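You operate a simulated robot arm through the tools that you are given. There is no shell and no other tool. Be economical: measure what you need, move in short steps, check, and stop when the job is done.

The job below is to be done with a simulated robot arm. You get a single attempt, and the scene is never put back.

Task
Fill the clear bottle with 50 ml on the filling machine.
Fine: use nest B, one pull with the slider on 50; stand the bottle back in its spot on the mat; the others stay empty.

Only the result counts: the job must be done as asked and must still hold three seconds after the hand-in. Knocking over, shifting, dropping, spilling or breaking anything else fails it.

Robot
A 6-joint arm with a two-finger parallel gripper, fixed in place. Base frame: the origin is at the foot of the arm, x ahead of it, y to its left, z up; the work surface is at about z = 0.863. Units: m, degrees, N and s.
With the tool pointing down near the work surface it reaches from about 0.26 to 0.68 m from the base axis. Its first joint turns from -66.0 to 66.0 degrees. Payload 2.9 kg.
The TCP is the grasp point between the finger pads, 0.03 m short of the fingertips. In the tool frame z runs along the fingers and y along their closing line. The gripper opens to 0.11 m. The fingers are 0.02 m wide and 0.01 m thick; the gripper's body (0.048 by 0.112 m) begins 0.055 m behind the TCP.
Orientation is told as [roll, pitch, yaw] about the base's x, y, z axes, in that order, counted from this pose: with the fingers straight down and closing along the base's y, the tool's x points along the base's -x, its y along +y and its z along -z.

Tools
- The arm moves only by the tool drive_tool. Its arguments are lists of equal length, an entry for each row: "translation": the shift along the base's x, y, z in units of 400 mm (1.0 is 400 mm), a list of three; "angular": the turn, a rotation vector about the base's x, y, z in units of 120 degrees (1.0 is 120 degrees), a list of three. In form: {"translation": [[dx, dy, dz], ...], "angular": [[wx, wy, wz], ...]}. A call has 1 to 20 rows; each row is the pose to reach, as a shift and turn from the pose commanded when the call began. "fingers" is the closure, from 0 (fully open) to 1 (shut), set as the call begins (left out, the last holds). A call with a number of a shift or a turn outside -1 to 1 is refused whole. A row lasts 0.2 s, in which the tool goes at most 0.05 m and 8.6 degrees; a call with a longer step from one row to the next is refused whole, and so is a gripper value outside its range. A pose out of reach is approached as far as the arm can. The call stops where the force on the tool passes 40 N (or 10 N more than at its start, if that is more) or the arm is blocked; 0.2 s more then pass. The fingers move at their own pace (about 0.108 m/s each) and stop on an object; they squeeze with about 26 N. The grip force told is the motor's: it shows also when the fingers shut on nothing. Time passes only in rows, and 0.2 s behind the last, so rows that repeat a pose let the fingers close. The reply holds the time, the measured pose of the TCP, the force on the tool along the base axes, the opening and the grip force, in the units named above and with some noise.
- Cameras (640 x 400 px; columns grow to the right, rows downward): "scene" is fixed at [0.0761, 0.4286, 1.3931]; the picture's right is [-0.78, -0.62, 0.00], its down [-0.29, 0.37, -0.88] and it looks along [0.55, -0.69, -0.47] (base axes); focal length 312 px, centre (320, 200). "wrist" rides on the gripper at [-0.036, 0, -0.057] in the tool frame; the picture's right is [0.00, -1.00, 0.00], its down [0.97, 0.00, -0.24] and it looks along [0.24, 0.00, 0.97] (tool axes); focal length 218 px, centre (320, 200).
- snapshot(camera): a new picture of that camera. No time passes.
- probe_pixels(camera, pixels): for up to 12 pixels [column, row] of the newest picture of that camera ("zoom" is the newest enlarged one), the place [x, y, z] in the base frame of the surface seen there, good to about 0.003 m. No time passes.
- inspect(camera, box): a new picture of the part [left, top, right, bottom] of that camera's present view, enlarged. No time passes.
- finish_job(): hands the job in; it is judged then, once.

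Go step by step. Measure first, check grasps and placings, and put right what went wrong. The budget is 80 turns and 38 pictures, counting those below and the enlarged ones. Unless the task says otherwise, let go and move clear before handing in, and close with one line.

The tools are called after "Request:" as name(argument=value, ...) on one line, values as JSON. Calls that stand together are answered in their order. drive_tool: Moves the arm, as the interface text tells. Its arguments: {"type":"object","properties":{"translation":{"type":"array"},"angular":{"type":"array"},"fingers":{"type":"number"}},"required":["translation","angular"]} The other tools are called the same way: snapshot (camera) takes a picture; probe_pixels (camera, pixels) gives the place of the surface under pixels of a picture; inspect (camera, box) takes an enlarged picture of a part of a camera's view; finish_job () hands the job in.

At the start:

```text
time: 0.0
position: [0.4825, -0.0284, 1.2072]
tcp_rot: [0.0, 0.1, 0.0]
wrist_force: [-0.1, 1.1, 0.8]
opening: 0.1103
grip_force: 0.2
```

scene: 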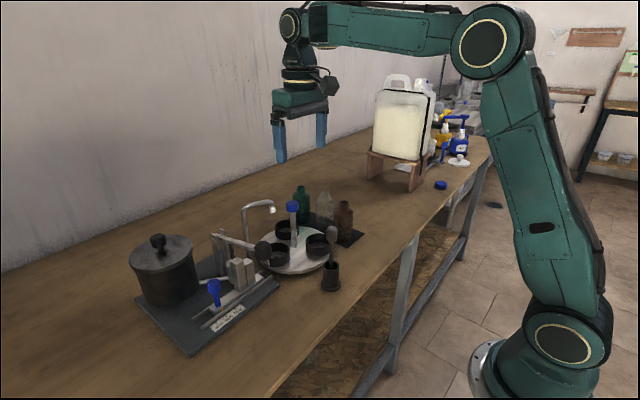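
wrist: 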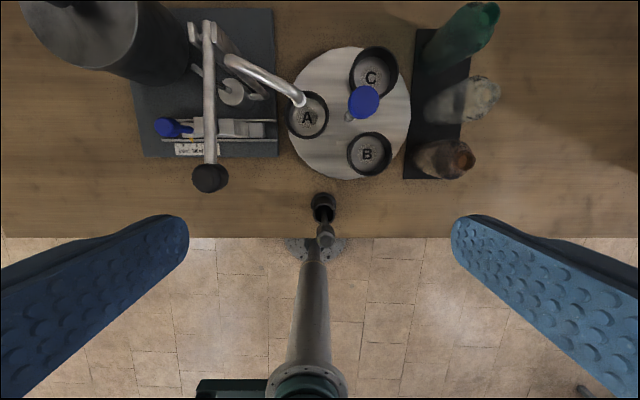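

The wrist view shows a filling machine with a turntable (nests A, B, C), a spout over A, a lever with a black knob at (210,178), a slider at (240,128) and three bottles on the mat, with the clear one at (465,100). I'll enlarge both views.

Request:
inspect(camera="wrist", box=[120, 0, 320, 200])

Request:
inspect(camera="scene", box=[120, 170, 370, 360])

Request:
inspect(camera="wrist", box=[280, 0, 520, 260])

```text
2.00 times, centred on (220, 100) of wrist
```

zoom: 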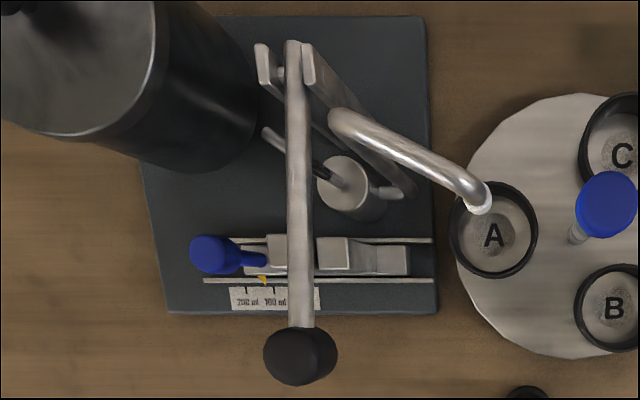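

```text
2.11 times, centred on (245, 265) of scene
```

zoom: 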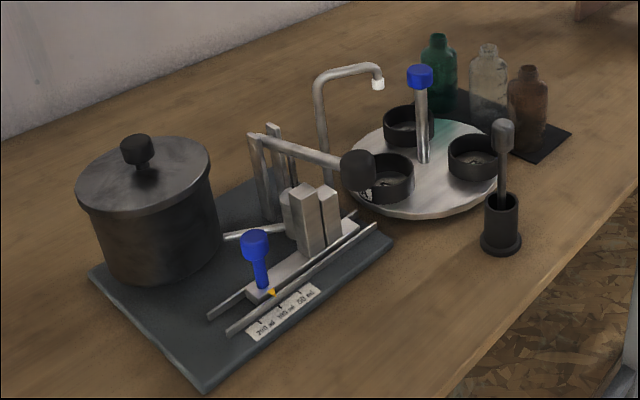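

```text
1.54 times, centred on (400, 130) of wrist
```

zoom: 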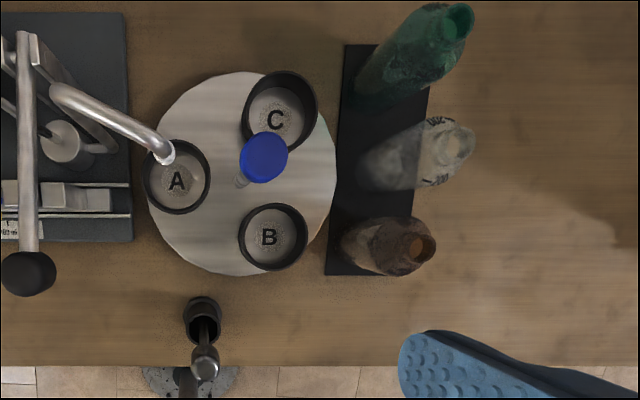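

The pointer (yellow) stands between 200 and 100 on the scale, nest A is under the spout, and the clear bottle is the middle one. Now I'll measure the key points.

Request:
probe_pixels(camera="zoom", pixels=[[263, 155], [240, 183], [175, 182], [269, 238], [275, 120], [168, 155], [454, 145], [435, 180], [418, 247], [457, 20], [28, 272], [203, 310]])

Request:
probe_pixels(camera="scene", pixels=[[324, 192], [325, 215], [344, 203], [303, 190], [292, 206], [264, 250], [215, 284], [218, 303], [238, 262], [249, 262], [332, 232], [331, 270]])

Request:
inspect(camera="scene", box=[190, 240, 290, 340])

```text
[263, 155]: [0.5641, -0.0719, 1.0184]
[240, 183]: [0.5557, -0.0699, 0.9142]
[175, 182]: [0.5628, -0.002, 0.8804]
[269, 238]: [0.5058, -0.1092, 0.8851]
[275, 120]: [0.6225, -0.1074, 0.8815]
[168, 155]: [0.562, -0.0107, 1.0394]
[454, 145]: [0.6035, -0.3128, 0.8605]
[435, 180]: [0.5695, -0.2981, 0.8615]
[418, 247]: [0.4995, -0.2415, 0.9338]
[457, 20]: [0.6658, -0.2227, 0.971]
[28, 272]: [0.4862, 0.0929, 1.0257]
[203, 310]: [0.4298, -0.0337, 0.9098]
```

```text
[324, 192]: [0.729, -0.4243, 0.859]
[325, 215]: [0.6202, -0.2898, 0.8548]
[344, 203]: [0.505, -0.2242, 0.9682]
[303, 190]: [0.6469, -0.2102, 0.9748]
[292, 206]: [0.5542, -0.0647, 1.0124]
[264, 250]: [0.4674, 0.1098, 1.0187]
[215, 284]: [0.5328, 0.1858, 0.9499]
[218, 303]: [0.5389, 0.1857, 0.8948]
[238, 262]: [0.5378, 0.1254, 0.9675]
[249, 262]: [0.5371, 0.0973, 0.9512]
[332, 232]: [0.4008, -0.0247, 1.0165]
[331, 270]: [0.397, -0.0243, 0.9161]
```

```text
4.00 times, centred on (240, 290) of scene
```

zoom: 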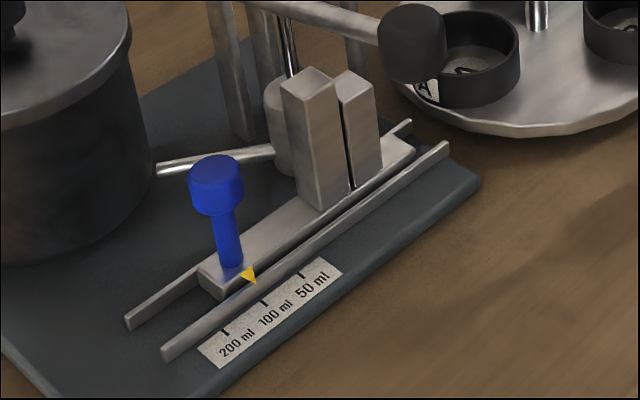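

Slider pointer sits between 200 and 100, and must move toward -y to 50. I'll probe the marks, pointer, lever and pot for clearances.

Request:
probe_pixels(camera="zoom", pixels=[[225, 330], [264, 302], [302, 275], [250, 278], [252, 284], [215, 165], [228, 245], [310, 80], [355, 82], [100, 100], [128, 60], [412, 12]])

Request:
inspect(camera="scene", box=[200, 170, 320, 260])

```text
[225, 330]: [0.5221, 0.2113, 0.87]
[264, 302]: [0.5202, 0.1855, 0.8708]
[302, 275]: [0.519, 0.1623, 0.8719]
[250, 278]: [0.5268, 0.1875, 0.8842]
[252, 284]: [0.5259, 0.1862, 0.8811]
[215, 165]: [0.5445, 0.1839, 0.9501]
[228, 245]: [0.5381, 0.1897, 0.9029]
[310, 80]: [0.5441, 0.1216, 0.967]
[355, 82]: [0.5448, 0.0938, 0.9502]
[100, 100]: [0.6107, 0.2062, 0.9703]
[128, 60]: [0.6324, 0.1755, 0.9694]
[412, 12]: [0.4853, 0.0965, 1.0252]
```

```text
4.44 times, centred on (260, 215) of scene
```

zoom: 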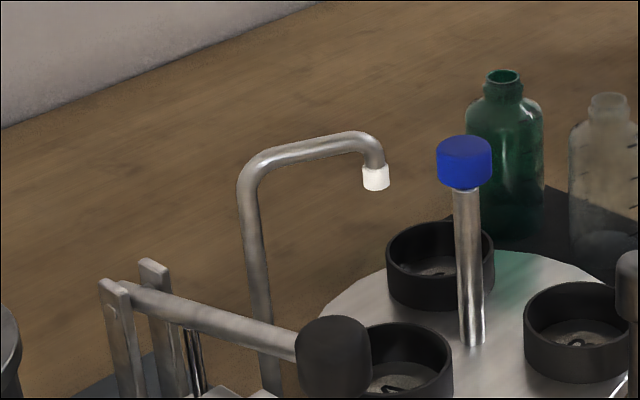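

The pointer is at y≈0.186 (100 mark 0.1855) and the 50 mark is at y≈0.162, so the slider must shift about −0.024 in y. Next I'll measure spout, bottles, post and cup heights.

Request:
probe_pixels(camera="zoom", pixels=[[360, 135], [376, 172], [376, 188], [255, 165], [465, 142], [465, 180], [610, 98], [605, 140], [503, 75], [505, 120], [580, 300], [335, 325]])

Request:
drive_tool(translation=[[0, 0.1, -0.05], [0, 0.2, -0.1], [0, 0.3, -0.15], [0, 0.4, -0.2], [0, 0.45, -0.2], [0, 0.45, -0.2], [0, 0.45, -0.2], [0, 0.45, -0.2], [0, 0.45, -0.2], [0, 0.45, -0.2], [0, 0.45, -0.2], [0, 0.45, -0.2]], angular=[[0, 0, -0.07], [0, 0, -0.14], [0, 0, -0.21], [0, 0, -0.28], [0, 0, -0.35], [0, 0, -0.42], [0, 0, -0.49], [0, 0, -0.56], [0, 0, -0.63], [0, 0, -0.7], [0, 0, -0.75], [0, 0, -0.75]])

```text
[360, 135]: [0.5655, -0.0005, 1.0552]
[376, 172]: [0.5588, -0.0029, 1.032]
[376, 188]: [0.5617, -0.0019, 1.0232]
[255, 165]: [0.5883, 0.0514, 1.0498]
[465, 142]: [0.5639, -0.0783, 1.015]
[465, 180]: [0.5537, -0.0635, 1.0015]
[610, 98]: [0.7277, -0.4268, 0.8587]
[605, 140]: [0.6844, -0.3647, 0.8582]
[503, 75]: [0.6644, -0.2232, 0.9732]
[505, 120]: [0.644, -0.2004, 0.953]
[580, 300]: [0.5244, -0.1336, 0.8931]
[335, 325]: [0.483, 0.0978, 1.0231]
```

```text
time: 2.6
position: [0.4833, 0.1519, 1.1257]
tcp_rot: [0.0, -0.1, -90.1]
wrist_force: [-0.4, 0.5, -0.2]
opening: 0.1103
grip_force: 0.0
```

Spout top is ≈1.06, the central knob spans z≈0.99–1.016. The tool is now yawed −90° above the slider, so I'll look at the knob through the wrist camera.

Request:
snapshot(camera="wrist")

```text
30 pictures are left
```

wrist: 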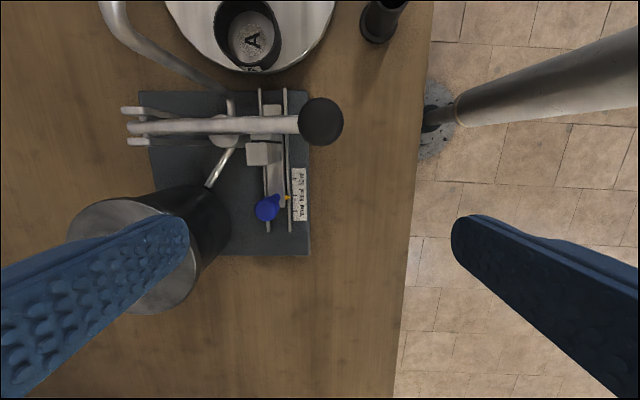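

Request:
probe_pixels(camera="wrist", pixels=[[267, 209], [258, 209], [277, 209], [267, 200], [267, 219], [200, 270], [95, 260], [180, 245], [252, 122], [320, 121], [257, 150], [270, 110]])

```text
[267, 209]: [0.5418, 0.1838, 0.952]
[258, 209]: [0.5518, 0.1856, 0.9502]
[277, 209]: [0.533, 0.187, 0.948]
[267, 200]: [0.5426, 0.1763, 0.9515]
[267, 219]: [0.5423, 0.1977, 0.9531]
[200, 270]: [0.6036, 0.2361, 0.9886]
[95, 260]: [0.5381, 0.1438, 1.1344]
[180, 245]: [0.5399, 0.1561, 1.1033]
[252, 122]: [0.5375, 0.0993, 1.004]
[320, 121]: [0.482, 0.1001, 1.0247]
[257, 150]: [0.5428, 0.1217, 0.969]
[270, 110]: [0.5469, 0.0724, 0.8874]
```

The slider knob is centred at (0.542, 0.187), top z 0.952, about 22 mm wide. I'll half-open the fingers and descend to z≈0.958 around it.

Request:
drive_tool(translation=[[0.075, 0.044, -0.05], [0.147, 0.088, -0.1], [0.147, 0.088, -0.2], [0.147, 0.088, -0.3], [0.147, 0.088, -0.36], [0.147, 0.088, -0.419], [0.147, 0.088, -0.419]], angular=[[0, 0, 0], [0, 0, 0], [0, 0, 0], [0, 0, 0], [0, 0, 0], [0, 0, 0], [0, 0, 0]], fingers=0.5)

Request:
inspect(camera="scene", box=[160, 200, 320, 320])

```text
time: 4.2
position: [0.5412, 0.1856, 0.9593]
tcp_rot: [-0.1, 0.0, -90.0]
wrist_force: [-0.3, -0.5, -0.3]
opening: 0.0552
grip_force: 0.0
```

```text
3.33 times, centred on (240, 260) of scene
```

zoom: 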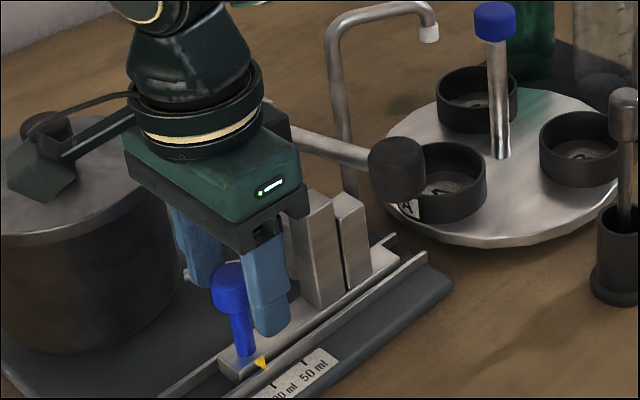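

The fingers straddle the knob at (230,285) as expected. I'll close on it.

Request:
drive_tool(translation=[[0, 0, 0], [0, 0, 0], [0, 0, 0]], angular=[[0, 0, 0], [0, 0, 0], [0, 0, 0]], fingers=0.9)

```text
time: 5.0
position: [0.5448, 0.1849, 0.9591]
tcp_rot: [0.6, 0.2, -90.2]
wrist_force: [38.3, -0.9, -9.9]
opening: 0.0256
grip_force: 44.9
```

The grip holds, but 38 N along +x means the knob centre lies a few mm farther in +x. I'll shift slightly to relax it.

Request:
drive_tool(translation=[[0.006, 0, 0], [0.01, 0, 0], [0.01, 0, 0]], angular=[[0, 0, 0], [0, 0, 0], [0, 0, 0]])

```text
time: 5.8
position: [0.545, 0.1867, 0.9594]
tcp_rot: [-0.1, 0.0, -89.9]
wrist_force: [9.8, -2.0, -0.6]
opening: 0.0257
grip_force: 45.2
```

Force is down to 10 N. Now I'll draw the slider −24 mm along y in small steps.

Request:
drive_tool(translation=[[0.002, -0.015, 0], [0.002, -0.03, 0], [0.002, -0.045, 0], [0.002, -0.06, 0], [0.002, -0.06, 0], [0.002, -0.06, 0]], angular=[[0, 0, 0], [0, 0, 0], [0, 0, 0], [0, 0, 0], [0, 0, 0], [0, 0, 0]])

Request:
inspect(camera="scene", box=[190, 240, 290, 340])

```text
time: 7.2
position: [0.5445, 0.1619, 0.959]
tcp_rot: [-0.3, -0.1, -90.0]
wrist_force: [-19.7, -1.1, -1.7]
opening: 0.0254
grip_force: 45.2
```

```text
4.00 times, centred on (240, 290) of scene
```

zoom: 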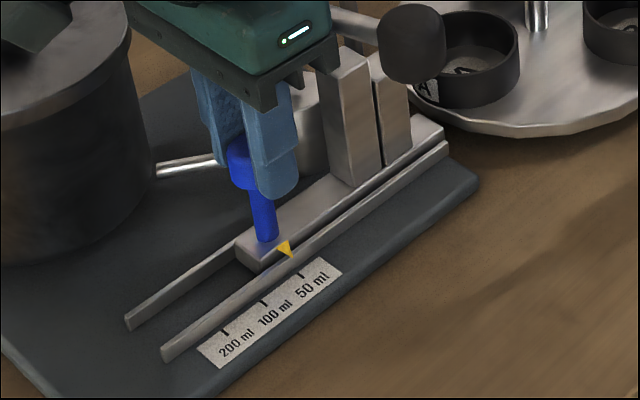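

The pointer tip moved to (288,255) in the zoom. I'll measure it against the 50 mark.

Request:
probe_pixels(camera="zoom", pixels=[[285, 248], [288, 254], [290, 257], [302, 275], [301, 272], [264, 302], [350, 70], [330, 25]])

```text
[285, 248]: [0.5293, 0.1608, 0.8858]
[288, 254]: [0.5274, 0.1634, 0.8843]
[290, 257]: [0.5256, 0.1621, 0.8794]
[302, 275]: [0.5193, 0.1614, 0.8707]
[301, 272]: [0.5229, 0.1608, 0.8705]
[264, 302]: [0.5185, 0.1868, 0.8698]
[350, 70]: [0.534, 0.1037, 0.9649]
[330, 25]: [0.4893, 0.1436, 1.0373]
```

Pointer y≈0.162 matches the 50 mark (0.161). I'll release and rise straight up.

Request:
drive_tool(translation=[[-0.001, -0.001, 0], [-0.001, -0.001, 0], [-0.001, -0.001, 0], [-0.001, -0.001, 0.05], [-0.001, -0.001, 0.15], [-0.001, -0.001, 0.25], [-0.001, -0.001, 0.35], [-0.001, -0.001, 0.45]], angular=[[0, 0, 0], [0, 0, 0], [0, 0, 0], [0, 0, 0], [0, 0, 0], [0, 0, 0], [0, 0, 0], [0, 0, 0]], fingers=0.5)

Request:
inspect(camera="scene", box=[190, 240, 290, 340])

```text
time: 9.0
position: [0.5451, 0.1605, 1.1374]
tcp_rot: [0.0, 0.0, -90.0]
wrist_force: [0.2, 0.1, -0.6]
opening: 0.0551
grip_force: 0.1
```

```text
4.00 times, centred on (240, 290) of scene
```

zoom: 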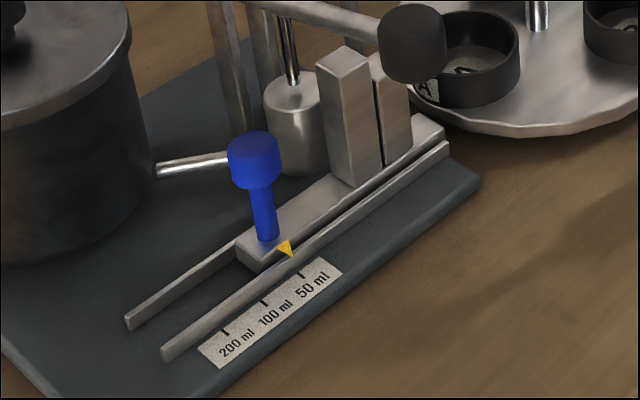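

The slider stayed on 50. Now I'll move above the bottle mat, yawing back to 0, to look at the clear bottle.

Request:
drive_tool(translation=[[0, -0.08, 0.05], [0, -0.16, 0.05], [0, -0.24, 0.05], [0, -0.32, 0.05], [0, -0.4, 0.05], [0, -0.48, 0.05], [0, -0.56, 0.05], [0, -0.64, 0.05], [0, -0.72, 0.05], [0, -0.8, 0.05], [0, -0.88, 0.05], [0, -0.954, 0.05], [0, -0.954, 0.05]], angular=[[0, 0, 0.06], [0, 0, 0.12], [0, 0, 0.19], [0, 0, 0.25], [0, 0, 0.32], [0, 0, 0.38], [0, 0, 0.45], [0, 0, 0.51], [0, 0, 0.58], [0, 0, 0.64], [0, 0, 0.7], [0, 0, 0.75], [0, 0, 0.75]], fingers=0.2)

Request:
inspect(camera="wrist", box=[160, 80, 480, 280])

Request:
inspect(camera="scene", box=[280, 170, 380, 270])

```text
time: 11.8
position: [0.5473, -0.2194, 1.1607]
tcp_rot: [0.0, 0.0, 0.1]
wrist_force: [-1.2, 0.2, 0.5]
opening: 0.0881
grip_force: 0.1
```

```text
2.00 times, centred on (320, 180) of wrist
```

zoom: 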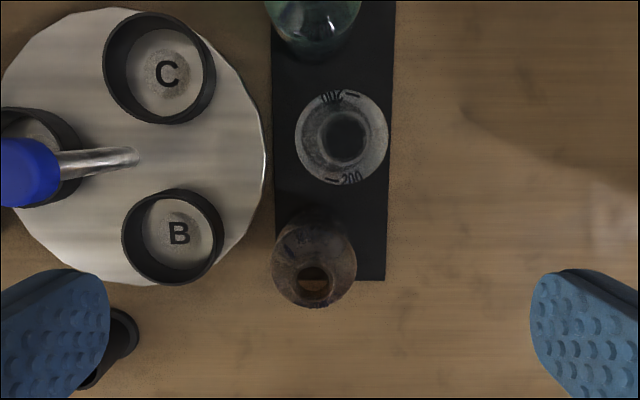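

```text
4.00 times, centred on (330, 220) of scene
```

zoom: 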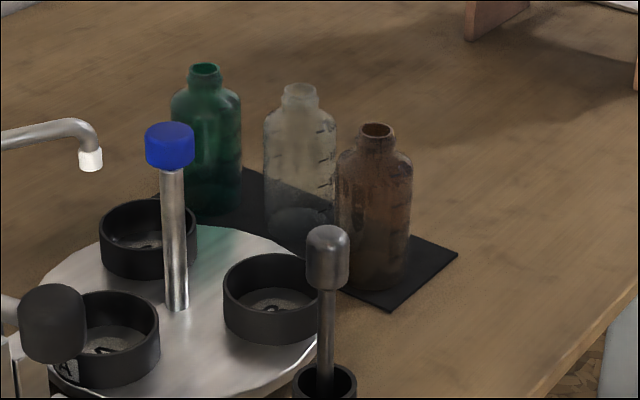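

The clear bottle stands at about (0.581, −0.2325), some 55 mm wide, with its neck at zoom (345,137). I'll descend with the fingers along y to z≈0.935.

Request:
drive_tool(translation=[[0.042, -0.017, -0.05], [0.084, -0.033, -0.1], [0.084, -0.033, -0.2], [0.084, -0.033, -0.3], [0.084, -0.033, -0.4], [0.084, -0.033, -0.48], [0.084, -0.033, -0.53], [0.084, -0.033, -0.564], [0.084, -0.033, -0.564]], angular=[[0, 0, 0], [0, 0, 0], [0, 0, 0], [0, 0, 0], [0, 0, 0], [0, 0, 0], [0, 0, 0], [0, 0, 0], [0, 0, 0]], fingers=0.2)

Request:
inspect(camera="scene", box=[270, 160, 390, 260])

Request:
snapshot(camera="wrist")

```text
time: 13.8
position: [0.5783, -0.2312, 0.9325]
tcp_rot: [0.0, 0.1, 0.0]
wrist_force: [0.9, 0.2, -0.1]
opening: 0.0879
grip_force: 0.0
```

```text
4.00 times, centred on (330, 210) of scene
```

zoom: 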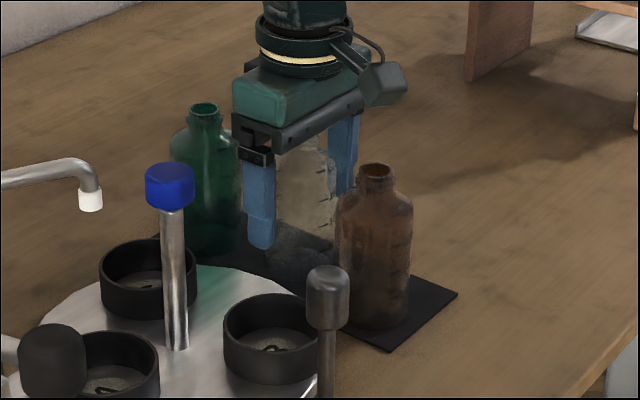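

```text
23 pictures are left
```

wrist: 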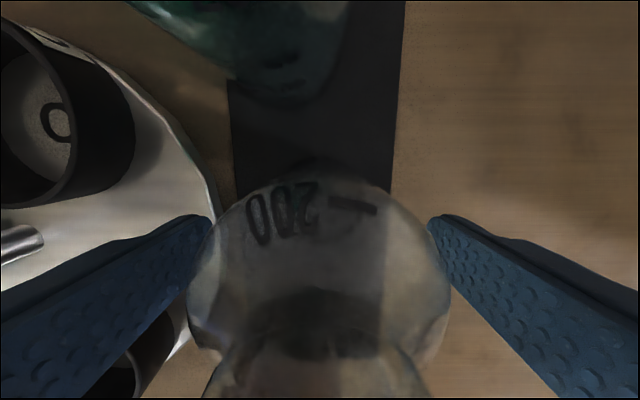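

The bottle sits centred between the fingers in the wrist view (neck col ≈ 320). Closing on it.

Request:
drive_tool(translation=[[0, 0, 0], [0, 0, 0], [0, 0, 0], [0, 0, 0]], angular=[[0, 0, 0], [0, 0, 0], [0, 0, 0], [0, 0, 0]], fingers=0.65)

```text
time: 14.8
position: [0.578, -0.2327, 0.934]
tcp_rot: [0.0, 0.0, 0.0]
wrist_force: [0.7, 0.3, -1.1]
opening: 0.0544
grip_force: 25.6
```

The grip is firm (54 mm, 25.6 N) at (0.578, −0.232, 0.934). I'll lift 0.12 m and carry it above nest B (≈0.506, −0.109).

Request:
drive_tool(translation=[[0, 0, 0.03], [0, 0, 0.1], [0, 0, 0.2], [0, 0, 0.3], [-0.03, 0.05, 0.3], [-0.06, 0.1, 0.3], [-0.09, 0.15, 0.3], [-0.12, 0.2, 0.3], [-0.15, 0.25, 0.3], [-0.175, 0.29, 0.3], [-0.185, 0.308, 0.3], [-0.185, 0.308, 0.3]], angular=[[0, 0, 0], [0, 0, 0], [0, 0, 0], [0, 0, 0], [0, 0, 0], [0, 0, 0], [0, 0, 0], [0, 0, 0], [0, 0, 0], [0, 0, 0], [0, 0, 0], [0, 0, 0]])

Request:
inspect(camera="scene", box=[250, 170, 370, 290])

Request:
snapshot(camera="wrist")

```text
time: 17.4
position: [0.5067, -0.1093, 1.0528]
tcp_rot: [0.1, 0.0, 0.1]
wrist_force: [-1.0, -0.6, -0.1]
opening: 0.054
grip_force: 26.0
```

```text
3.33 times, centred on (310, 230) of scene
```

zoom: 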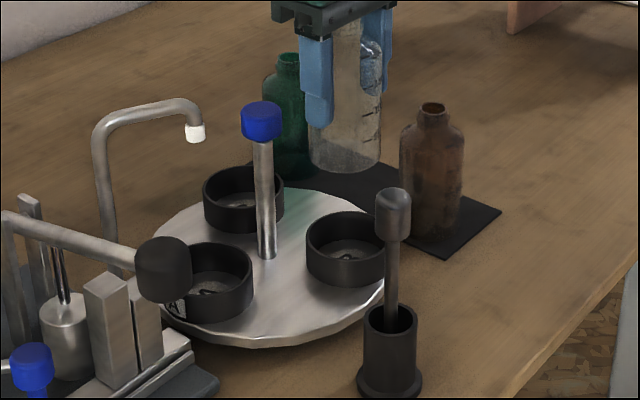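

```text
21 pictures are left
```

wrist: 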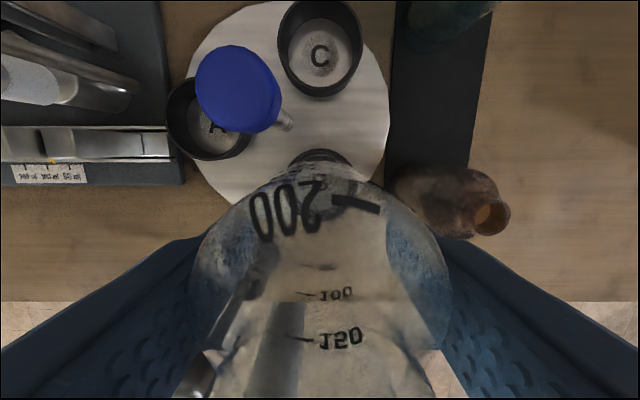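

In the scene view the bottle bottom (344,155) projects right above the B cup's centre (346,240). I'll check the rim height before lowering.

Request:
probe_pixels(camera="zoom", pixels=[[346, 213], [308, 240], [330, 262], [365, 266], [345, 252], [346, 280], [230, 290], [260, 246]])

```text
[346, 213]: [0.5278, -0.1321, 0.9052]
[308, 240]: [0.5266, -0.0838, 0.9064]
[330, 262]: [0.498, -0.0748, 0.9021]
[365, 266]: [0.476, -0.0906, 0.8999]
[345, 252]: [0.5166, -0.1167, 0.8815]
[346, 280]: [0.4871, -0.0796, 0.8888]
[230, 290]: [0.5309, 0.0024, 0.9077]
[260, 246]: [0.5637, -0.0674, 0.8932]
```

Rim points fit a circle centred at (0.504, −0.108) with rim z≈0.906 and floor ≈0.8815. I'll correct by (−3, +1) mm and lower partway to check for contact.

Request:
drive_tool(translation=[[-0.008, 0.003, 0], [-0.008, 0.003, -0.05], [-0.008, 0.003, -0.1], [-0.008, 0.003, -0.15], [-0.008, 0.003, -0.18], [-0.008, 0.003, -0.2], [-0.008, 0.003, -0.215], [-0.008, 0.003, -0.225], [-0.008, 0.003, -0.225]], angular=[[0, 0, 0], [0, 0, 0], [0, 0, 0], [0, 0, 0], [0, 0, 0], [0, 0, 0], [0, 0, 0], [0, 0, 0], [0, 0, 0]])

Request:
inspect(camera="scene", box=[270, 190, 370, 270])

```text
time: 19.4
position: [0.5029, -0.108, 0.9641]
tcp_rot: [0.1, 0.0, 0.0]
wrist_force: [-0.3, -0.1, -0.7]
opening: 0.0539
grip_force: 25.8
```

```text
5.00 times, centred on (320, 230) of scene
```

zoom: 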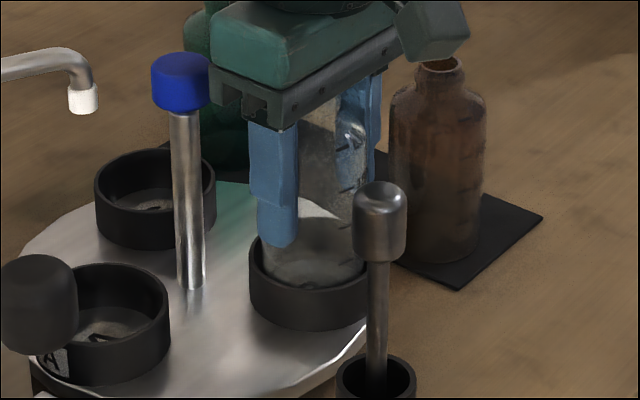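

The bottle is inside the cup rim with no contact force. I'll lower gently toward the floor.

Request:
drive_tool(translation=[[0, 0, -0.01], [0, 0, -0.018], [0, 0, -0.024], [0, 0, -0.028], [0, 0, -0.028]], angular=[[0, 0, 0], [0, 0, 0], [0, 0, 0], [0, 0, 0], [0, 0, 0]])

```text
time: 20.6
position: [0.5046, -0.1084, 0.9537]
tcp_rot: [0.0, 0.0, 0.0]
wrist_force: [-0.6, -0.7, 4.1]
opening: 0.0541
grip_force: 26.4
```

A slight upward force of 4 N appears; I'll go 1.5 mm more to confirm seating.

Request:
drive_tool(translation=[[0, 0, -0.002], [0, 0, -0.003], [0, 0, -0.003]], angular=[[0, 0, 0], [0, 0, 0], [0, 0, 0]])

```text
time: 21.4
position: [0.5026, -0.1081, 0.9534]
tcp_rot: [0.1, -0.2, -0.1]
wrist_force: [-2.5, -2.2, 20.4]
opening: 0.0542
grip_force: 25.9
```

Seated (20 N up). I'll relax 1 mm, open, and rise clear.

Request:
drive_tool(translation=[[0, 0, 0.003], [0, 0, 0.003], [0, 0, 0.003], [0, 0, 0.04], [0, 0, 0.1], [0, 0, 0.2], [0, 0, 0.3], [0, 0, 0.4], [0, 0, 0.4]], angular=[[0, 0, 0], [0, 0, 0], [0, 0, 0], [0, 0, 0], [0, 0, 0], [0, 0, 0], [0, 0, 0], [0, 0, 0], [0, 0, 0]], fingers=0.3)

Request:
snapshot(camera="wrist")

```text
time: 23.4
position: [0.5057, -0.1108, 1.1116]
tcp_rot: [0.0, 0.0, 0.0]
wrist_force: [0.6, 0.5, -0.4]
opening: 0.0772
grip_force: 0.1
```

```text
19 pictures are left
```

wrist: 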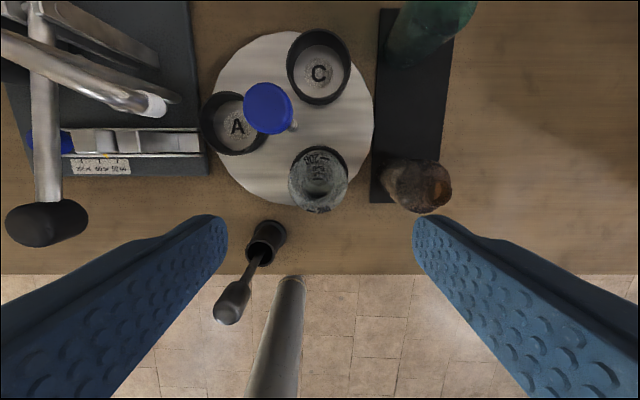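

The bottle stands in nest B at (318,180). I'll measure the blue knob precisely.

Request:
probe_pixels(camera="wrist", pixels=[[270, 105], [249, 105], [289, 105], [270, 88], [270, 124], [321, 73], [237, 128], [150, 105]])

```text
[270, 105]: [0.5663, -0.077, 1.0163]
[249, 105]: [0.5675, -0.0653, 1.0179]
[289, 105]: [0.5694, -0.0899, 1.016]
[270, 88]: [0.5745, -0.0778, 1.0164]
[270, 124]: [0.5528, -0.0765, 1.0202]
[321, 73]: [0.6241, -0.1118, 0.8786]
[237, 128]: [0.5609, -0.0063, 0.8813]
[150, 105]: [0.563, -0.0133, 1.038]
```

Knob centre ≈(0.564, −0.0755), top 1.017. I'll yaw +40°, go above it and descend to z≈1.02, keeping the gripper body above the spout (1.06).

Request:
drive_tool(translation=[[0.03, 0.02, 0.03], [0.06, 0.04, 0.03], [0.1, 0.06, 0.03], [0.13, 0.08, 0.03], [0.145, 0.088, 0.03], [0.145, 0.088, -0.05], [0.145, 0.088, -0.12], [0.145, 0.088, -0.18], [0.145, 0.088, -0.228], [0.145, 0.088, -0.228]], angular=[[0, 0, 0.07], [0, 0, 0.14], [0, 0, 0.21], [0, 0, 0.28], [0, 0, 0.333], [0, 0, 0.333], [0, 0, 0.333], [0, 0, 0.333], [0, 0, 0.333], [0, 0, 0.333]], fingers=0.55)

Request:
inspect(camera="scene", box=[230, 150, 350, 270])

```text
time: 25.6
position: [0.5631, -0.0733, 1.0214]
tcp_rot: [0.0, 0.0, 40.0]
wrist_force: [0.8, -0.5, 0.3]
opening: 0.0498
grip_force: 0.0
```

```text
3.33 times, centred on (290, 210) of scene
```

zoom: 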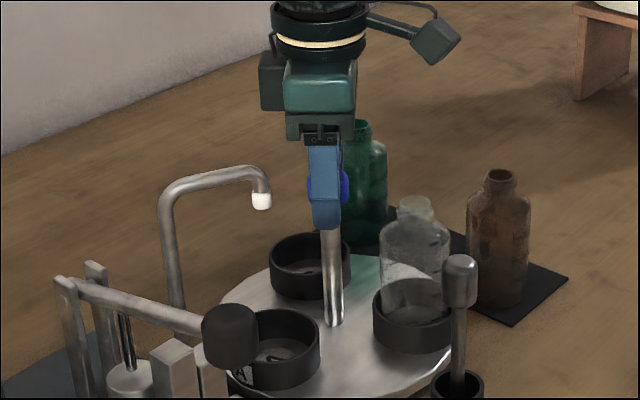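

The fingers straddle the knob, and everything is clear. Closing.

Request:
drive_tool(translation=[[0, -0.003, 0], [0, -0.003, 0], [0, -0.003, 0]], angular=[[0, 0, 0], [0, 0, 0], [0, 0, 0]], fingers=0.9)

```text
time: 26.4
position: [0.5644, -0.0757, 1.021]
tcp_rot: [-0.3, -0.2, 39.8]
wrist_force: [26.8, -12.6, -5.2]
opening: 0.0313
grip_force: 44.9
```

Offset force (27, −13) N, so I'll shift a few mm that way to centre on the knob.

Request:
drive_tool(translation=[[0.005, -0.002, 0], [0.008, -0.004, 0], [0.008, -0.004, 0]], angular=[[0, 0, 0], [0, 0, 0], [0, 0, 0]])

```text
time: 27.2
position: [0.564, -0.0763, 1.0215]
tcp_rot: [0.1, -0.1, 40.1]
wrist_force: [1.7, -0.6, 9.4]
opening: 0.0312
grip_force: 44.8
```

Centred now. I'll turn −30° first and check that the table follows.

Request:
drive_tool(translation=[[0, 0, 0], [0, 0, 0], [0, 0, 0], [0, 0, 0], [0, 0, 0], [0, 0, 0], [0, 0, 0]], angular=[[0, 0, -0.04], [0, 0, -0.08], [0, 0, -0.12], [0, 0, -0.17], [0, 0, -0.21], [0, 0, -0.25], [0, 0, -0.25]])

Request:
inspect(camera="scene", box=[230, 150, 350, 270])

```text
time: 28.8
position: [0.5639, -0.0746, 1.0217]
tcp_rot: [-0.1, -0.1, 9.9]
wrist_force: [4.5, 4.9, 23.3]
opening: 0.0312
grip_force: 44.6
```

```text
3.33 times, centred on (290, 210) of scene
```

zoom: 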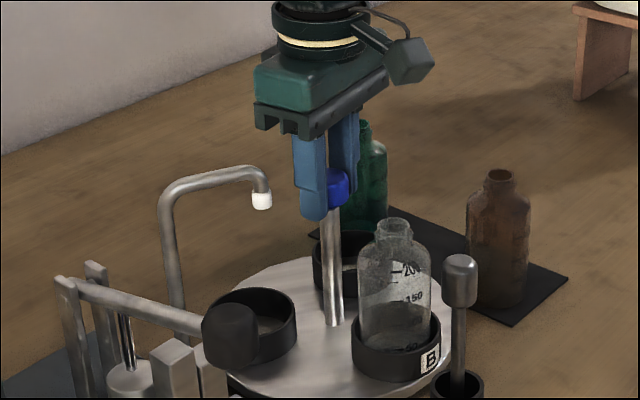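

The table follows (B moved to front at (400,350)). Fz crept to 23 N, so I'll ease up 1 mm and continue with another −45°.

Request:
drive_tool(translation=[[0, 0, 0.002], [0, 0, 0.003], [0, 0, 0.003], [0, 0, 0.003], [0, 0, 0.003], [0, 0, 0.003], [0, 0, 0.003], [0, 0, 0.003], [0, 0, 0.003], [0, 0, 0.003]], angular=[[0, 0, -0.03], [0, 0, -0.07], [0, 0, -0.12], [0, 0, -0.17], [0, 0, -0.21], [0, 0, -0.25], [0, 0, -0.29], [0, 0, -0.33], [0, 0, -0.375], [0, 0, -0.375]])

```text
time: 31.0
position: [0.564, -0.075, 1.0221]
tcp_rot: [0.1, 0.0, -35.2]
wrist_force: [2.4, 10.3, 16.3]
opening: 0.0314
grip_force: 45.4
```

Fine. Now the remaining −45°.

Request:
drive_tool(translation=[[0, 0, 0.001], [0, 0, 0.002], [0, 0, 0.002], [0, 0, 0.002], [0, 0, 0.002], [0, 0, 0.002], [0, 0, 0.002], [0, 0, 0.002], [0, 0, 0.002], [0, 0, 0.002]], angular=[[0, 0, -0.04], [0, 0, -0.08], [0, 0, -0.12], [0, 0, -0.17], [0, 0, -0.21], [0, 0, -0.25], [0, 0, -0.29], [0, 0, -0.33], [0, 0, -0.375], [0, 0, -0.375]])

Request:
inspect(camera="scene", box=[220, 170, 340, 280])

```text
time: 33.2
position: [0.5649, -0.0745, 1.0212]
tcp_rot: [-0.1, 0.0, -80.2]
wrist_force: [12.8, 12.3, -17.6]
opening: 0.0308
grip_force: 45.3
```

```text
3.64 times, centred on (280, 225) of scene
```

zoom: 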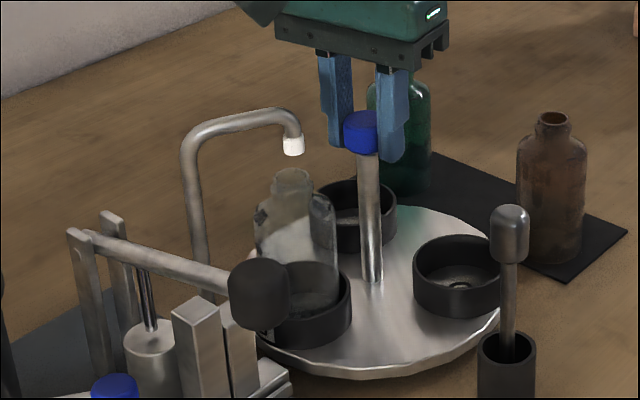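

Nest B is now at the spout. I'll verify alignment by fitting the cup rims and the spout tip.

Request:
probe_pixels(camera="zoom", pixels=[[457, 236], [416, 262], [440, 290], [478, 291], [320, 185], [393, 205], [370, 232], [350, 285], [340, 310], [293, 136], [293, 152], [291, 170]])

```text
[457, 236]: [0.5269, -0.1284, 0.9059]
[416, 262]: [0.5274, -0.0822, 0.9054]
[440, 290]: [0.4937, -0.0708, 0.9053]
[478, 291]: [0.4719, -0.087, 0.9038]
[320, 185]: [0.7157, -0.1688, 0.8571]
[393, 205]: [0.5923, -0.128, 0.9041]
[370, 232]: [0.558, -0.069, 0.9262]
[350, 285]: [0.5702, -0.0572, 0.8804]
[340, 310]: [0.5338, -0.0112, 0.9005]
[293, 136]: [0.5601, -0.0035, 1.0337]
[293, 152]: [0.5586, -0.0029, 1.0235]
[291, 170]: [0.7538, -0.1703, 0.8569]
```

The cup now at the old B place overlaps its former pixels within ~0.5 px, so the turn is near 120°. I'll take a tight zoom of spout and mouth to confirm.

Request:
inspect(camera="scene", box=[245, 195, 309, 235])

```text
10.00 times, centred on (277, 215) of scene
```

zoom: 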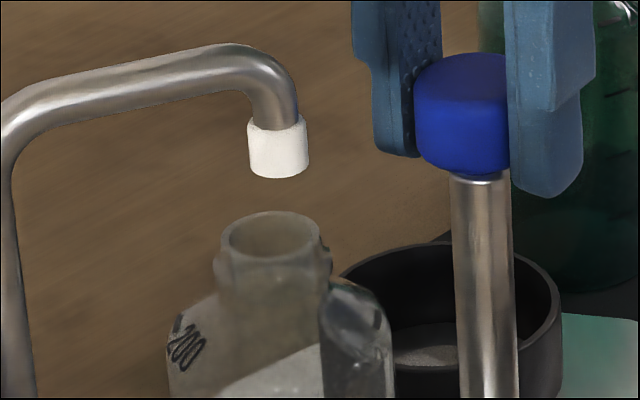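

The mouth centre (270,238) seems ~3–4 mm off the nozzle axis (279,165), which may be over-rotation or play in the cup. I'll release, rise and check from above.

Request:
drive_tool(translation=[[0, 0, 0], [0, 0, 0], [0, 0, 0.05], [0, 0, 0.15], [0, 0, 0.25], [-0.05, 0, 0.35], [-0.1, 0, 0.42], [-0.1, 0, 0.42]], angular=[[0, 0, 0], [0, 0, 0], [0, 0, 0], [0, 0, 0], [0, 0, 0], [0, 0, 0], [0, 0, 0], [0, 0, 0]], fingers=0.55)

Request:
inspect(camera="wrist", box=[200, 20, 440, 220])

```text
time: 35.0
position: [0.5265, -0.0744, 1.1889]
tcp_rot: [0.1, 0.0, -80.0]
wrist_force: [-0.1, 0.2, -0.1]
opening: 0.0494
grip_force: 0.2
```

```text
2.00 times, centred on (320, 120) of wrist
```

zoom: 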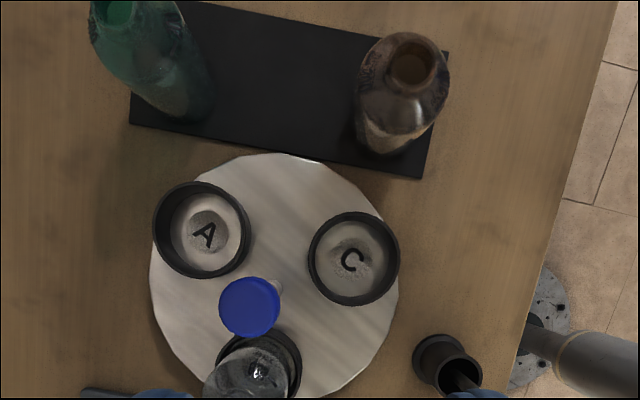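

From above, cups A (201,230) and C (353,258) compute to the same y within 0.6 mm, so B is at the spout within ~0.5°. Next I'll go above the lever knob with yaw 0.

Request:
drive_tool(translation=[[-0.03, 0.05, 0], [-0.06, 0.1, 0], [-0.09, 0.16, 0], [-0.12, 0.22, 0], [-0.125, 0.28, 0], [-0.125, 0.34, 0], [-0.125, 0.4, 0], [-0.125, 0.43, -0.03], [-0.125, 0.43, -0.06], [-0.125, 0.43, -0.1], [-0.125, 0.43, -0.1]], angular=[[0, 0, 0.065], [0, 0, 0.13], [0, 0, 0.195], [0, 0, 0.26], [0, 0, 0.325], [0, 0, 0.39], [0, 0, 0.455], [0, 0, 0.52], [0, 0, 0.59], [0, 0, 0.667], [0, 0, 0.667]], fingers=0.35)

Request:
snapshot(camera="wrist")

```text
refused: row 10 steps farther than a row can; nothing moved
```

```text
13 pictures are left
```

wrist: 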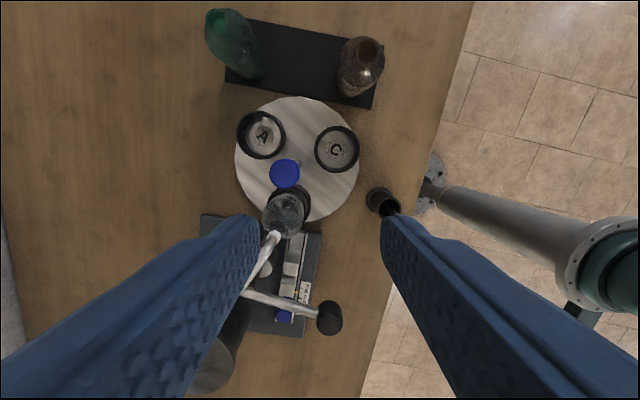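

The turn step was slightly too long; I'll resend with smaller steps.

Request:
drive_tool(translation=[[-0.03, 0.05, 0], [-0.06, 0.1, 0], [-0.09, 0.16, 0], [-0.12, 0.22, 0], [-0.125, 0.28, 0], [-0.125, 0.34, 0], [-0.125, 0.4, 0], [-0.125, 0.43, -0.03], [-0.125, 0.43, -0.06], [-0.125, 0.43, -0.1], [-0.125, 0.43, -0.1], [-0.125, 0.43, -0.1]], angular=[[0, 0, 0.065], [0, 0, 0.13], [0, 0, 0.195], [0, 0, 0.26], [0, 0, 0.325], [0, 0, 0.39], [0, 0, 0.455], [0, 0, 0.52], [0, 0, 0.58], [0, 0, 0.64], [0, 0, 0.667], [0, 0, 0.667]], fingers=0.35)

Request:
snapshot(camera="wrist")

```text
time: 37.6
position: [0.4731, 0.0962, 1.1507]
tcp_rot: [-0.1, 0.0, 0.1]
wrist_force: [-0.4, -0.3, 0.5]
opening: 0.0714
grip_force: 0.1
```

```text
12 pictures are left
```

wrist: 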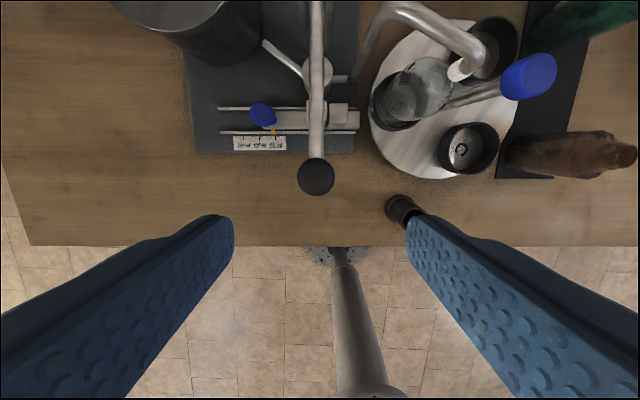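

Request:
probe_pixels(camera="wrist", pixels=[[316, 176], [302, 176], [330, 176], [316, 162], [316, 190], [316, 140], [316, 60], [272, 132], [287, 138], [403, 205]])

```text
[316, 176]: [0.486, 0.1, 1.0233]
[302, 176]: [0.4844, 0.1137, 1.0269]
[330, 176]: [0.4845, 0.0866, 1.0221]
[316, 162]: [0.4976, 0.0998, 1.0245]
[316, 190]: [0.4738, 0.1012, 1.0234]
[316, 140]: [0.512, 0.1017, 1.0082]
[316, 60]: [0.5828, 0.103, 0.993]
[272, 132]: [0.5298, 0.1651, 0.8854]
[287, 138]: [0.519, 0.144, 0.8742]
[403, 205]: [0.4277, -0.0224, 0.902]
```

Lever knob has a flat top at (0.485, 0.100, 1.024). I'll close the fingers and press it down from above, first moving to just above it.

Request:
drive_tool(translation=[[0.01, 0.005, 0], [0.027, 0.01, -0.05], [0.027, 0.01, -0.12], [0.027, 0.01, -0.18], [0.027, 0.01, -0.22], [0.027, 0.01, -0.22]], angular=[[0, 0, 0], [0, 0, 0], [0, 0, 0], [0, 0, 0], [0, 0, 0], [0, 0, 0]], fingers=1.0)

```text
time: 39.0
position: [0.4841, 0.1009, 1.0628]
tcp_rot: [0.0, 0.1, 0.0]
wrist_force: [0.5, -0.2, 0.2]
opening: 0.0001
grip_force: 26.0
```

Fingers shut 9 mm above the knob. Now one continuous press until the stop.

Request:
drive_tool(translation=[[0, 0, -0.0125], [0, 0, -0.025], [0, 0, -0.0375], [0, 0, -0.05], [0, 0, -0.0625], [0, 0, -0.075], [0, 0, -0.0875], [0, 0, -0.1], [0, 0, -0.1125], [0, 0, -0.125], [0, 0, -0.1375], [0, 0, -0.15], [0, 0, -0.1625], [0, 0, -0.175], [0, 0, -0.1875]], angular=[[0, 0, 0], [0, 0, 0], [0, 0, 0], [0, 0, 0], [0, 0, 0], [0, 0, 0], [0, 0, 0], [0, 0, 0], [0, 0, 0], [0, 0, 0], [0, 0, 0], [0, 0, 0], [0, 0, 0], [0, 0, 0], [0, 0, 0]])

Request:
inspect(camera="scene", box=[190, 180, 350, 300])

```text
time: 41.0
position: [0.4866, 0.1032, 1.0228]
tcp_rot: [0.1, -0.4, 0.1]
wrist_force: [-0.8, -0.5, 5.5]
opening: 0.0
grip_force: 26.4
stopped in row 10: the force on the tool passed its limit (the readings are from after the stop); the commanded pose is now the measured one
```

```text
3.33 times, centred on (270, 240) of scene
```

zoom: 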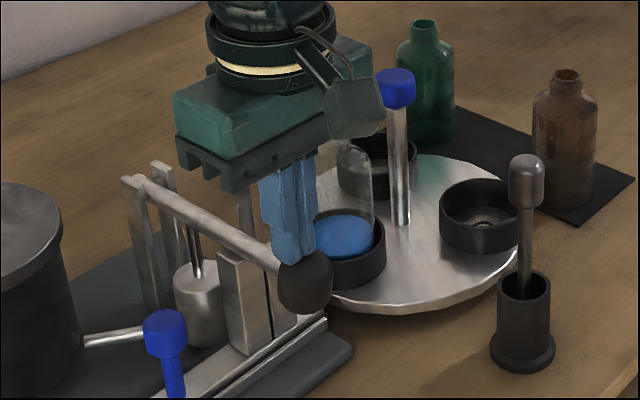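

The lever hit the tall block and blue liquid is visible in the bottle. I'll rise slowly to let the lever return.

Request:
drive_tool(translation=[[0, 0, 0], [0, 0, 0], [0, 0, 0.02], [0, 0, 0.04], [0, 0, 0.06], [0, 0, 0.08], [0, 0, 0.1], [0, 0, 0.12], [0, 0, 0.18], [0, 0, 0.26], [0, 0, 0.34]], angular=[[0, 0, 0], [0, 0, 0], [0, 0, 0], [0, 0, 0], [0, 0, 0], [0, 0, 0], [0, 0, 0], [0, 0, 0], [0, 0, 0], [0, 0, 0], [0, 0, 0]])

Request:
inspect(camera="scene", box=[200, 180, 320, 280])

```text
time: 43.4
position: [0.4866, 0.1009, 1.1579]
tcp_rot: [0.1, -0.2, 0.1]
wrist_force: [-0.6, -0.1, -0.5]
opening: 0.0
grip_force: 26.1
```

```text
4.00 times, centred on (260, 230) of scene
```

zoom: 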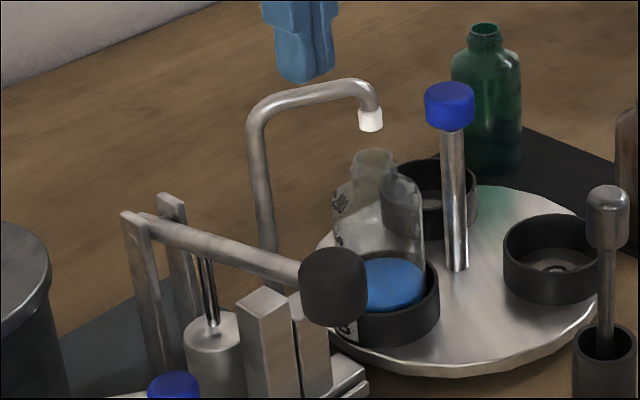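

The lever is back up (knob at its start pixel), and the bottle holds about 50 ml. I'll go above the turntable knob at yaw −80° to turn the table back.

Request:
drive_tool(translation=[[0.03, -0.06, 0], [0.06, -0.12, 0], [0.09, -0.18, 0], [0.12, -0.25, 0], [0.15, -0.32, 0], [0.175, -0.38, 0], [0.195, -0.441, 0], [0.195, -0.441, 0], [0.195, -0.441, 0], [0.195, -0.441, 0], [0.195, -0.441, 0], [0.195, -0.441, -0.1], [0.195, -0.441, -0.2], [0.195, -0.441, -0.28], [0.195, -0.441, -0.338], [0.195, -0.441, -0.338]], angular=[[0, 0, -0.06], [0, 0, -0.12], [0, 0, -0.18], [0, 0, -0.24], [0, 0, -0.3], [0, 0, -0.36], [0, 0, -0.42], [0, 0, -0.48], [0, 0, -0.54], [0, 0, -0.6], [0, 0, -0.667], [0, 0, -0.667], [0, 0, -0.667], [0, 0, -0.667], [0, 0, -0.667], [0, 0, -0.667]], fingers=0.55)

Request:
drive_tool(translation=[[0, 0, 0], [0, 0, 0], [0, 0, 0]], angular=[[0, 0, 0], [0, 0, 0], [0, 0, 0]], fingers=0.9)

```text
time: 46.8
position: [0.5906, -0.0794, 1.0477]
tcp_rot: [0.5, -0.5, -80.0]
wrist_force: [-8.2, 3.9, 23.6]
opening: 0.0529
grip_force: 3.2
out of reach, approached as far as the arm can: row 13, 14, 15, 16
```

```text
time: 47.1
position: [0.5901, -0.0805, 1.0482]
tcp_rot: [0.3, -0.5, -80.0]
wrist_force: [0.0, 0.2, 2.0]
opening: 0.0109
grip_force: 0.0
stopped in row 1: the force on the tool passed its limit (the readings are from after the stop); the commanded pose is now the measured one
```

Something went wrong: the tool is at x 0.590, z 1.048 instead of (0.5645, 1.022), and contact was felt. I'll look before moving.

Request:
inspect(camera="scene", box=[210, 150, 370, 270])

```text
3.33 times, centred on (290, 210) of scene
```

zoom: 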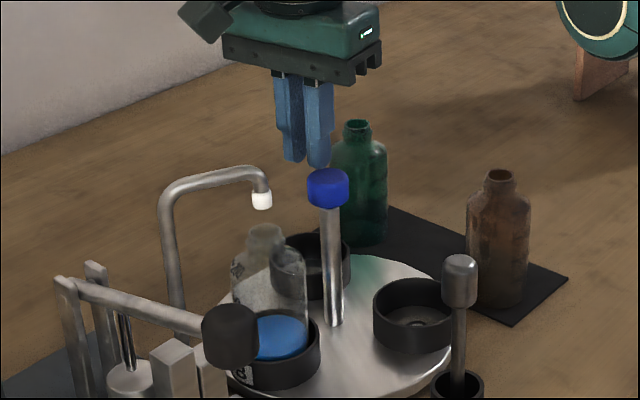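

One finger merely rested on the knob top; nothing was disturbed. I'll rise, reopen, and recentre above the knob, checking position before descending.

Request:
drive_tool(translation=[[0, 0, 0.05], [0, 0, 0.12], [-0.03, 0.005, 0.12], [-0.064, 0.0125, 0.12], [-0.064, 0.0125, 0.12], [-0.064, 0.0125, 0.12]], angular=[[0, 0, 0], [0, 0, 0], [0, 0, 0], [0, 0, 0], [0, 0, 0], [0, 0, 0]], fingers=0.55)

```text
time: 48.5
position: [0.5643, -0.0752, 1.0958]
tcp_rot: [0.2, -0.5, -79.9]
wrist_force: [-0.2, -0.9, 0.4]
opening: 0.0492
grip_force: 0.1
```

Centred at (0.5643, −0.0752) now. Descending in small steps.

Request:
drive_tool(translation=[[0, 0, -0.05], [0, 0, -0.09], [0, 0, -0.12], [0, 0, -0.12]], angular=[[0, 0, 0], [0, 0.004, 0], [0, 0.004, 0], [0, 0.004, 0]])

```text
time: 49.5
position: [0.5814, -0.076, 1.0591]
tcp_rot: [-0.5, -0.3, -80.0]
wrist_force: [0.0, -0.2, 0.0]
opening: 0.0497
grip_force: 0.0
out of reach, approached as far as the arm can: row 1, 2, 3, 4
```

Below z≈1.09 the arm drifts in x ("out of reach") at this yaw, apparently an odd joint branch. I'll look at the whole arm.

Request:
snapshot(camera="scene")

```text
8 pictures are left
```

scene: 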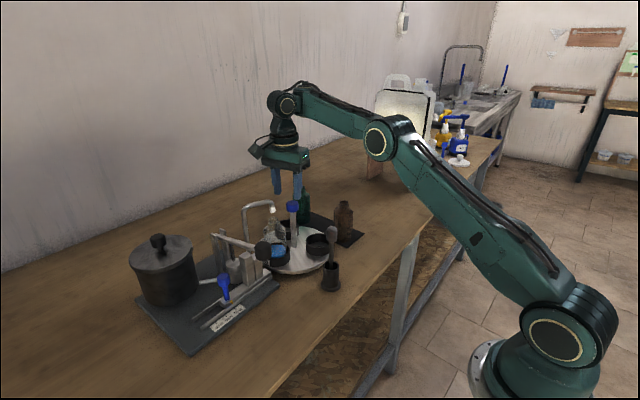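

I'll rise, yaw back toward −20°, and test the descent there.

Request:
drive_tool(translation=[[0, 0, 0.05], [-0.02, 0, 0.1], [-0.043, 0.001, 0.13], [-0.043, 0.001, 0.13], [-0.043, 0.001, 0.13], [-0.043, 0.001, 0.13], [-0.043, 0.001, 0.13], [-0.043, 0.001, 0.13], [-0.043, 0.001, 0.13], [-0.043, 0.001, 0.1], [-0.043, 0.001, 0.05], [-0.043, 0.001, 0.02], [-0.043, 0.001, 0.02]], angular=[[0, 0, 0], [0, 0, 0.06], [0, 0, 0.12], [0, 0, 0.18], [0, 0, 0.24], [0, 0, 0.3], [0, 0, 0.36], [0, 0, 0.42], [0, 0, 0.48], [0, 0, 0.5], [0, 0, 0.5], [0, 0, 0.5], [0, 0, 0.5]])

```text
time: 52.4
position: [0.5756, -0.0777, 1.0748]
tcp_rot: [-0.3, -0.2, -19.9]
wrist_force: [-0.7, -0.4, -0.4]
opening: 0.0494
grip_force: 0.1
out of reach, approached as far as the arm can: row 11, 12, 13
```

The positions traced while lowering keep a constant distance from the shoulder, so the elbow has folded into its wrong-side limit after nearly straightening. I'll extend up past straight, then come down and in so that it bends the normal way.

Request:
drive_tool(translation=[[0, 0, 0.1], [0, 0, 0.2], [0, 0, 0.3], [0.03, 0, 0.4], [0.06, 0, 0.5], [0.06, 0, 0.6], [0.06, 0, 0.6], [0.06, 0, 0.6]], angular=[[0, 0, 0], [0, 0, 0], [0, 0, 0], [0, 0, 0], [0, 0, 0], [0, 0, 0], [0, 0, 0], [0, 0, 0]])

```text
time: 54.1
position: [0.5488, -0.0676, 1.256]
tcp_rot: [-0.3, -0.4, -19.9]
wrist_force: [0.2, -0.3, 0.7]
opening: 0.0494
grip_force: 0.2
out of reach, approached as far as the arm can: row 4, 5, 6, 7, 8
```

Fully straight now at z 1.256. Coming down first, then in.

Request:
drive_tool(translation=[[0, 0, -0.1], [-0.02, 0, -0.2], [-0.08, 0, -0.25], [-0.14, 0, -0.3], [-0.2, 0, -0.35], [-0.26, 0, -0.39], [-0.295, 0, -0.39], [-0.295, 0, -0.39]], angular=[[0, 0, 0], [0, 0, 0], [0, 0, 0], [0, 0, 0], [0, 0, 0], [0, 0, 0], [0, 0, 0], [0, 0, 0]])

```text
time: 56.0
position: [0.5056, -0.0748, 1.1606]
tcp_rot: [-0.3, -0.3, -19.9]
wrist_force: [0.1, 0.6, -0.1]
opening: 0.0496
grip_force: 0.0
out of reach, approached as far as the arm can: row 4, 5, 6, 7, 8
```

Still limited, so the elbow kept its bend. I'll stretch farther out and swing the (unreachable) target downward along an arc before pulling in.

Request:
drive_tool(translation=[[0.08, 0, 0.06], [0.16, 0, 0.12], [0.24, 0, 0.18], [0.32, 0, 0.24], [0.4, 0, 0.28], [0.48, 0, 0.26], [0.52, 0, 0.2], [0.55, 0, 0.12], [0.57, 0, 0.04], [0.575, 0, -0.04], [0.575, 0, -0.11], [0.575, 0, -0.11]], angular=[[0, 0, 0], [0, 0, 0], [0, 0, 0], [0, 0, 0], [0, 0, 0], [0, 0, 0], [0, 0, 0], [0, 0, 0], [0, 0, 0], [0, 0, 0], [0, 0, 0], [0, 0, 0]])

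```text
time: 58.5
position: [0.6318, -0.0633, 1.1048]
tcp_rot: [-0.3, -0.4, -19.9]
wrist_force: [-0.3, -0.5, 0.2]
opening: 0.0496
grip_force: 0.1
out of reach, approached as far as the arm can: row 3, 4, 5, 6, 7, 8, 9, 10, 11, 12
```

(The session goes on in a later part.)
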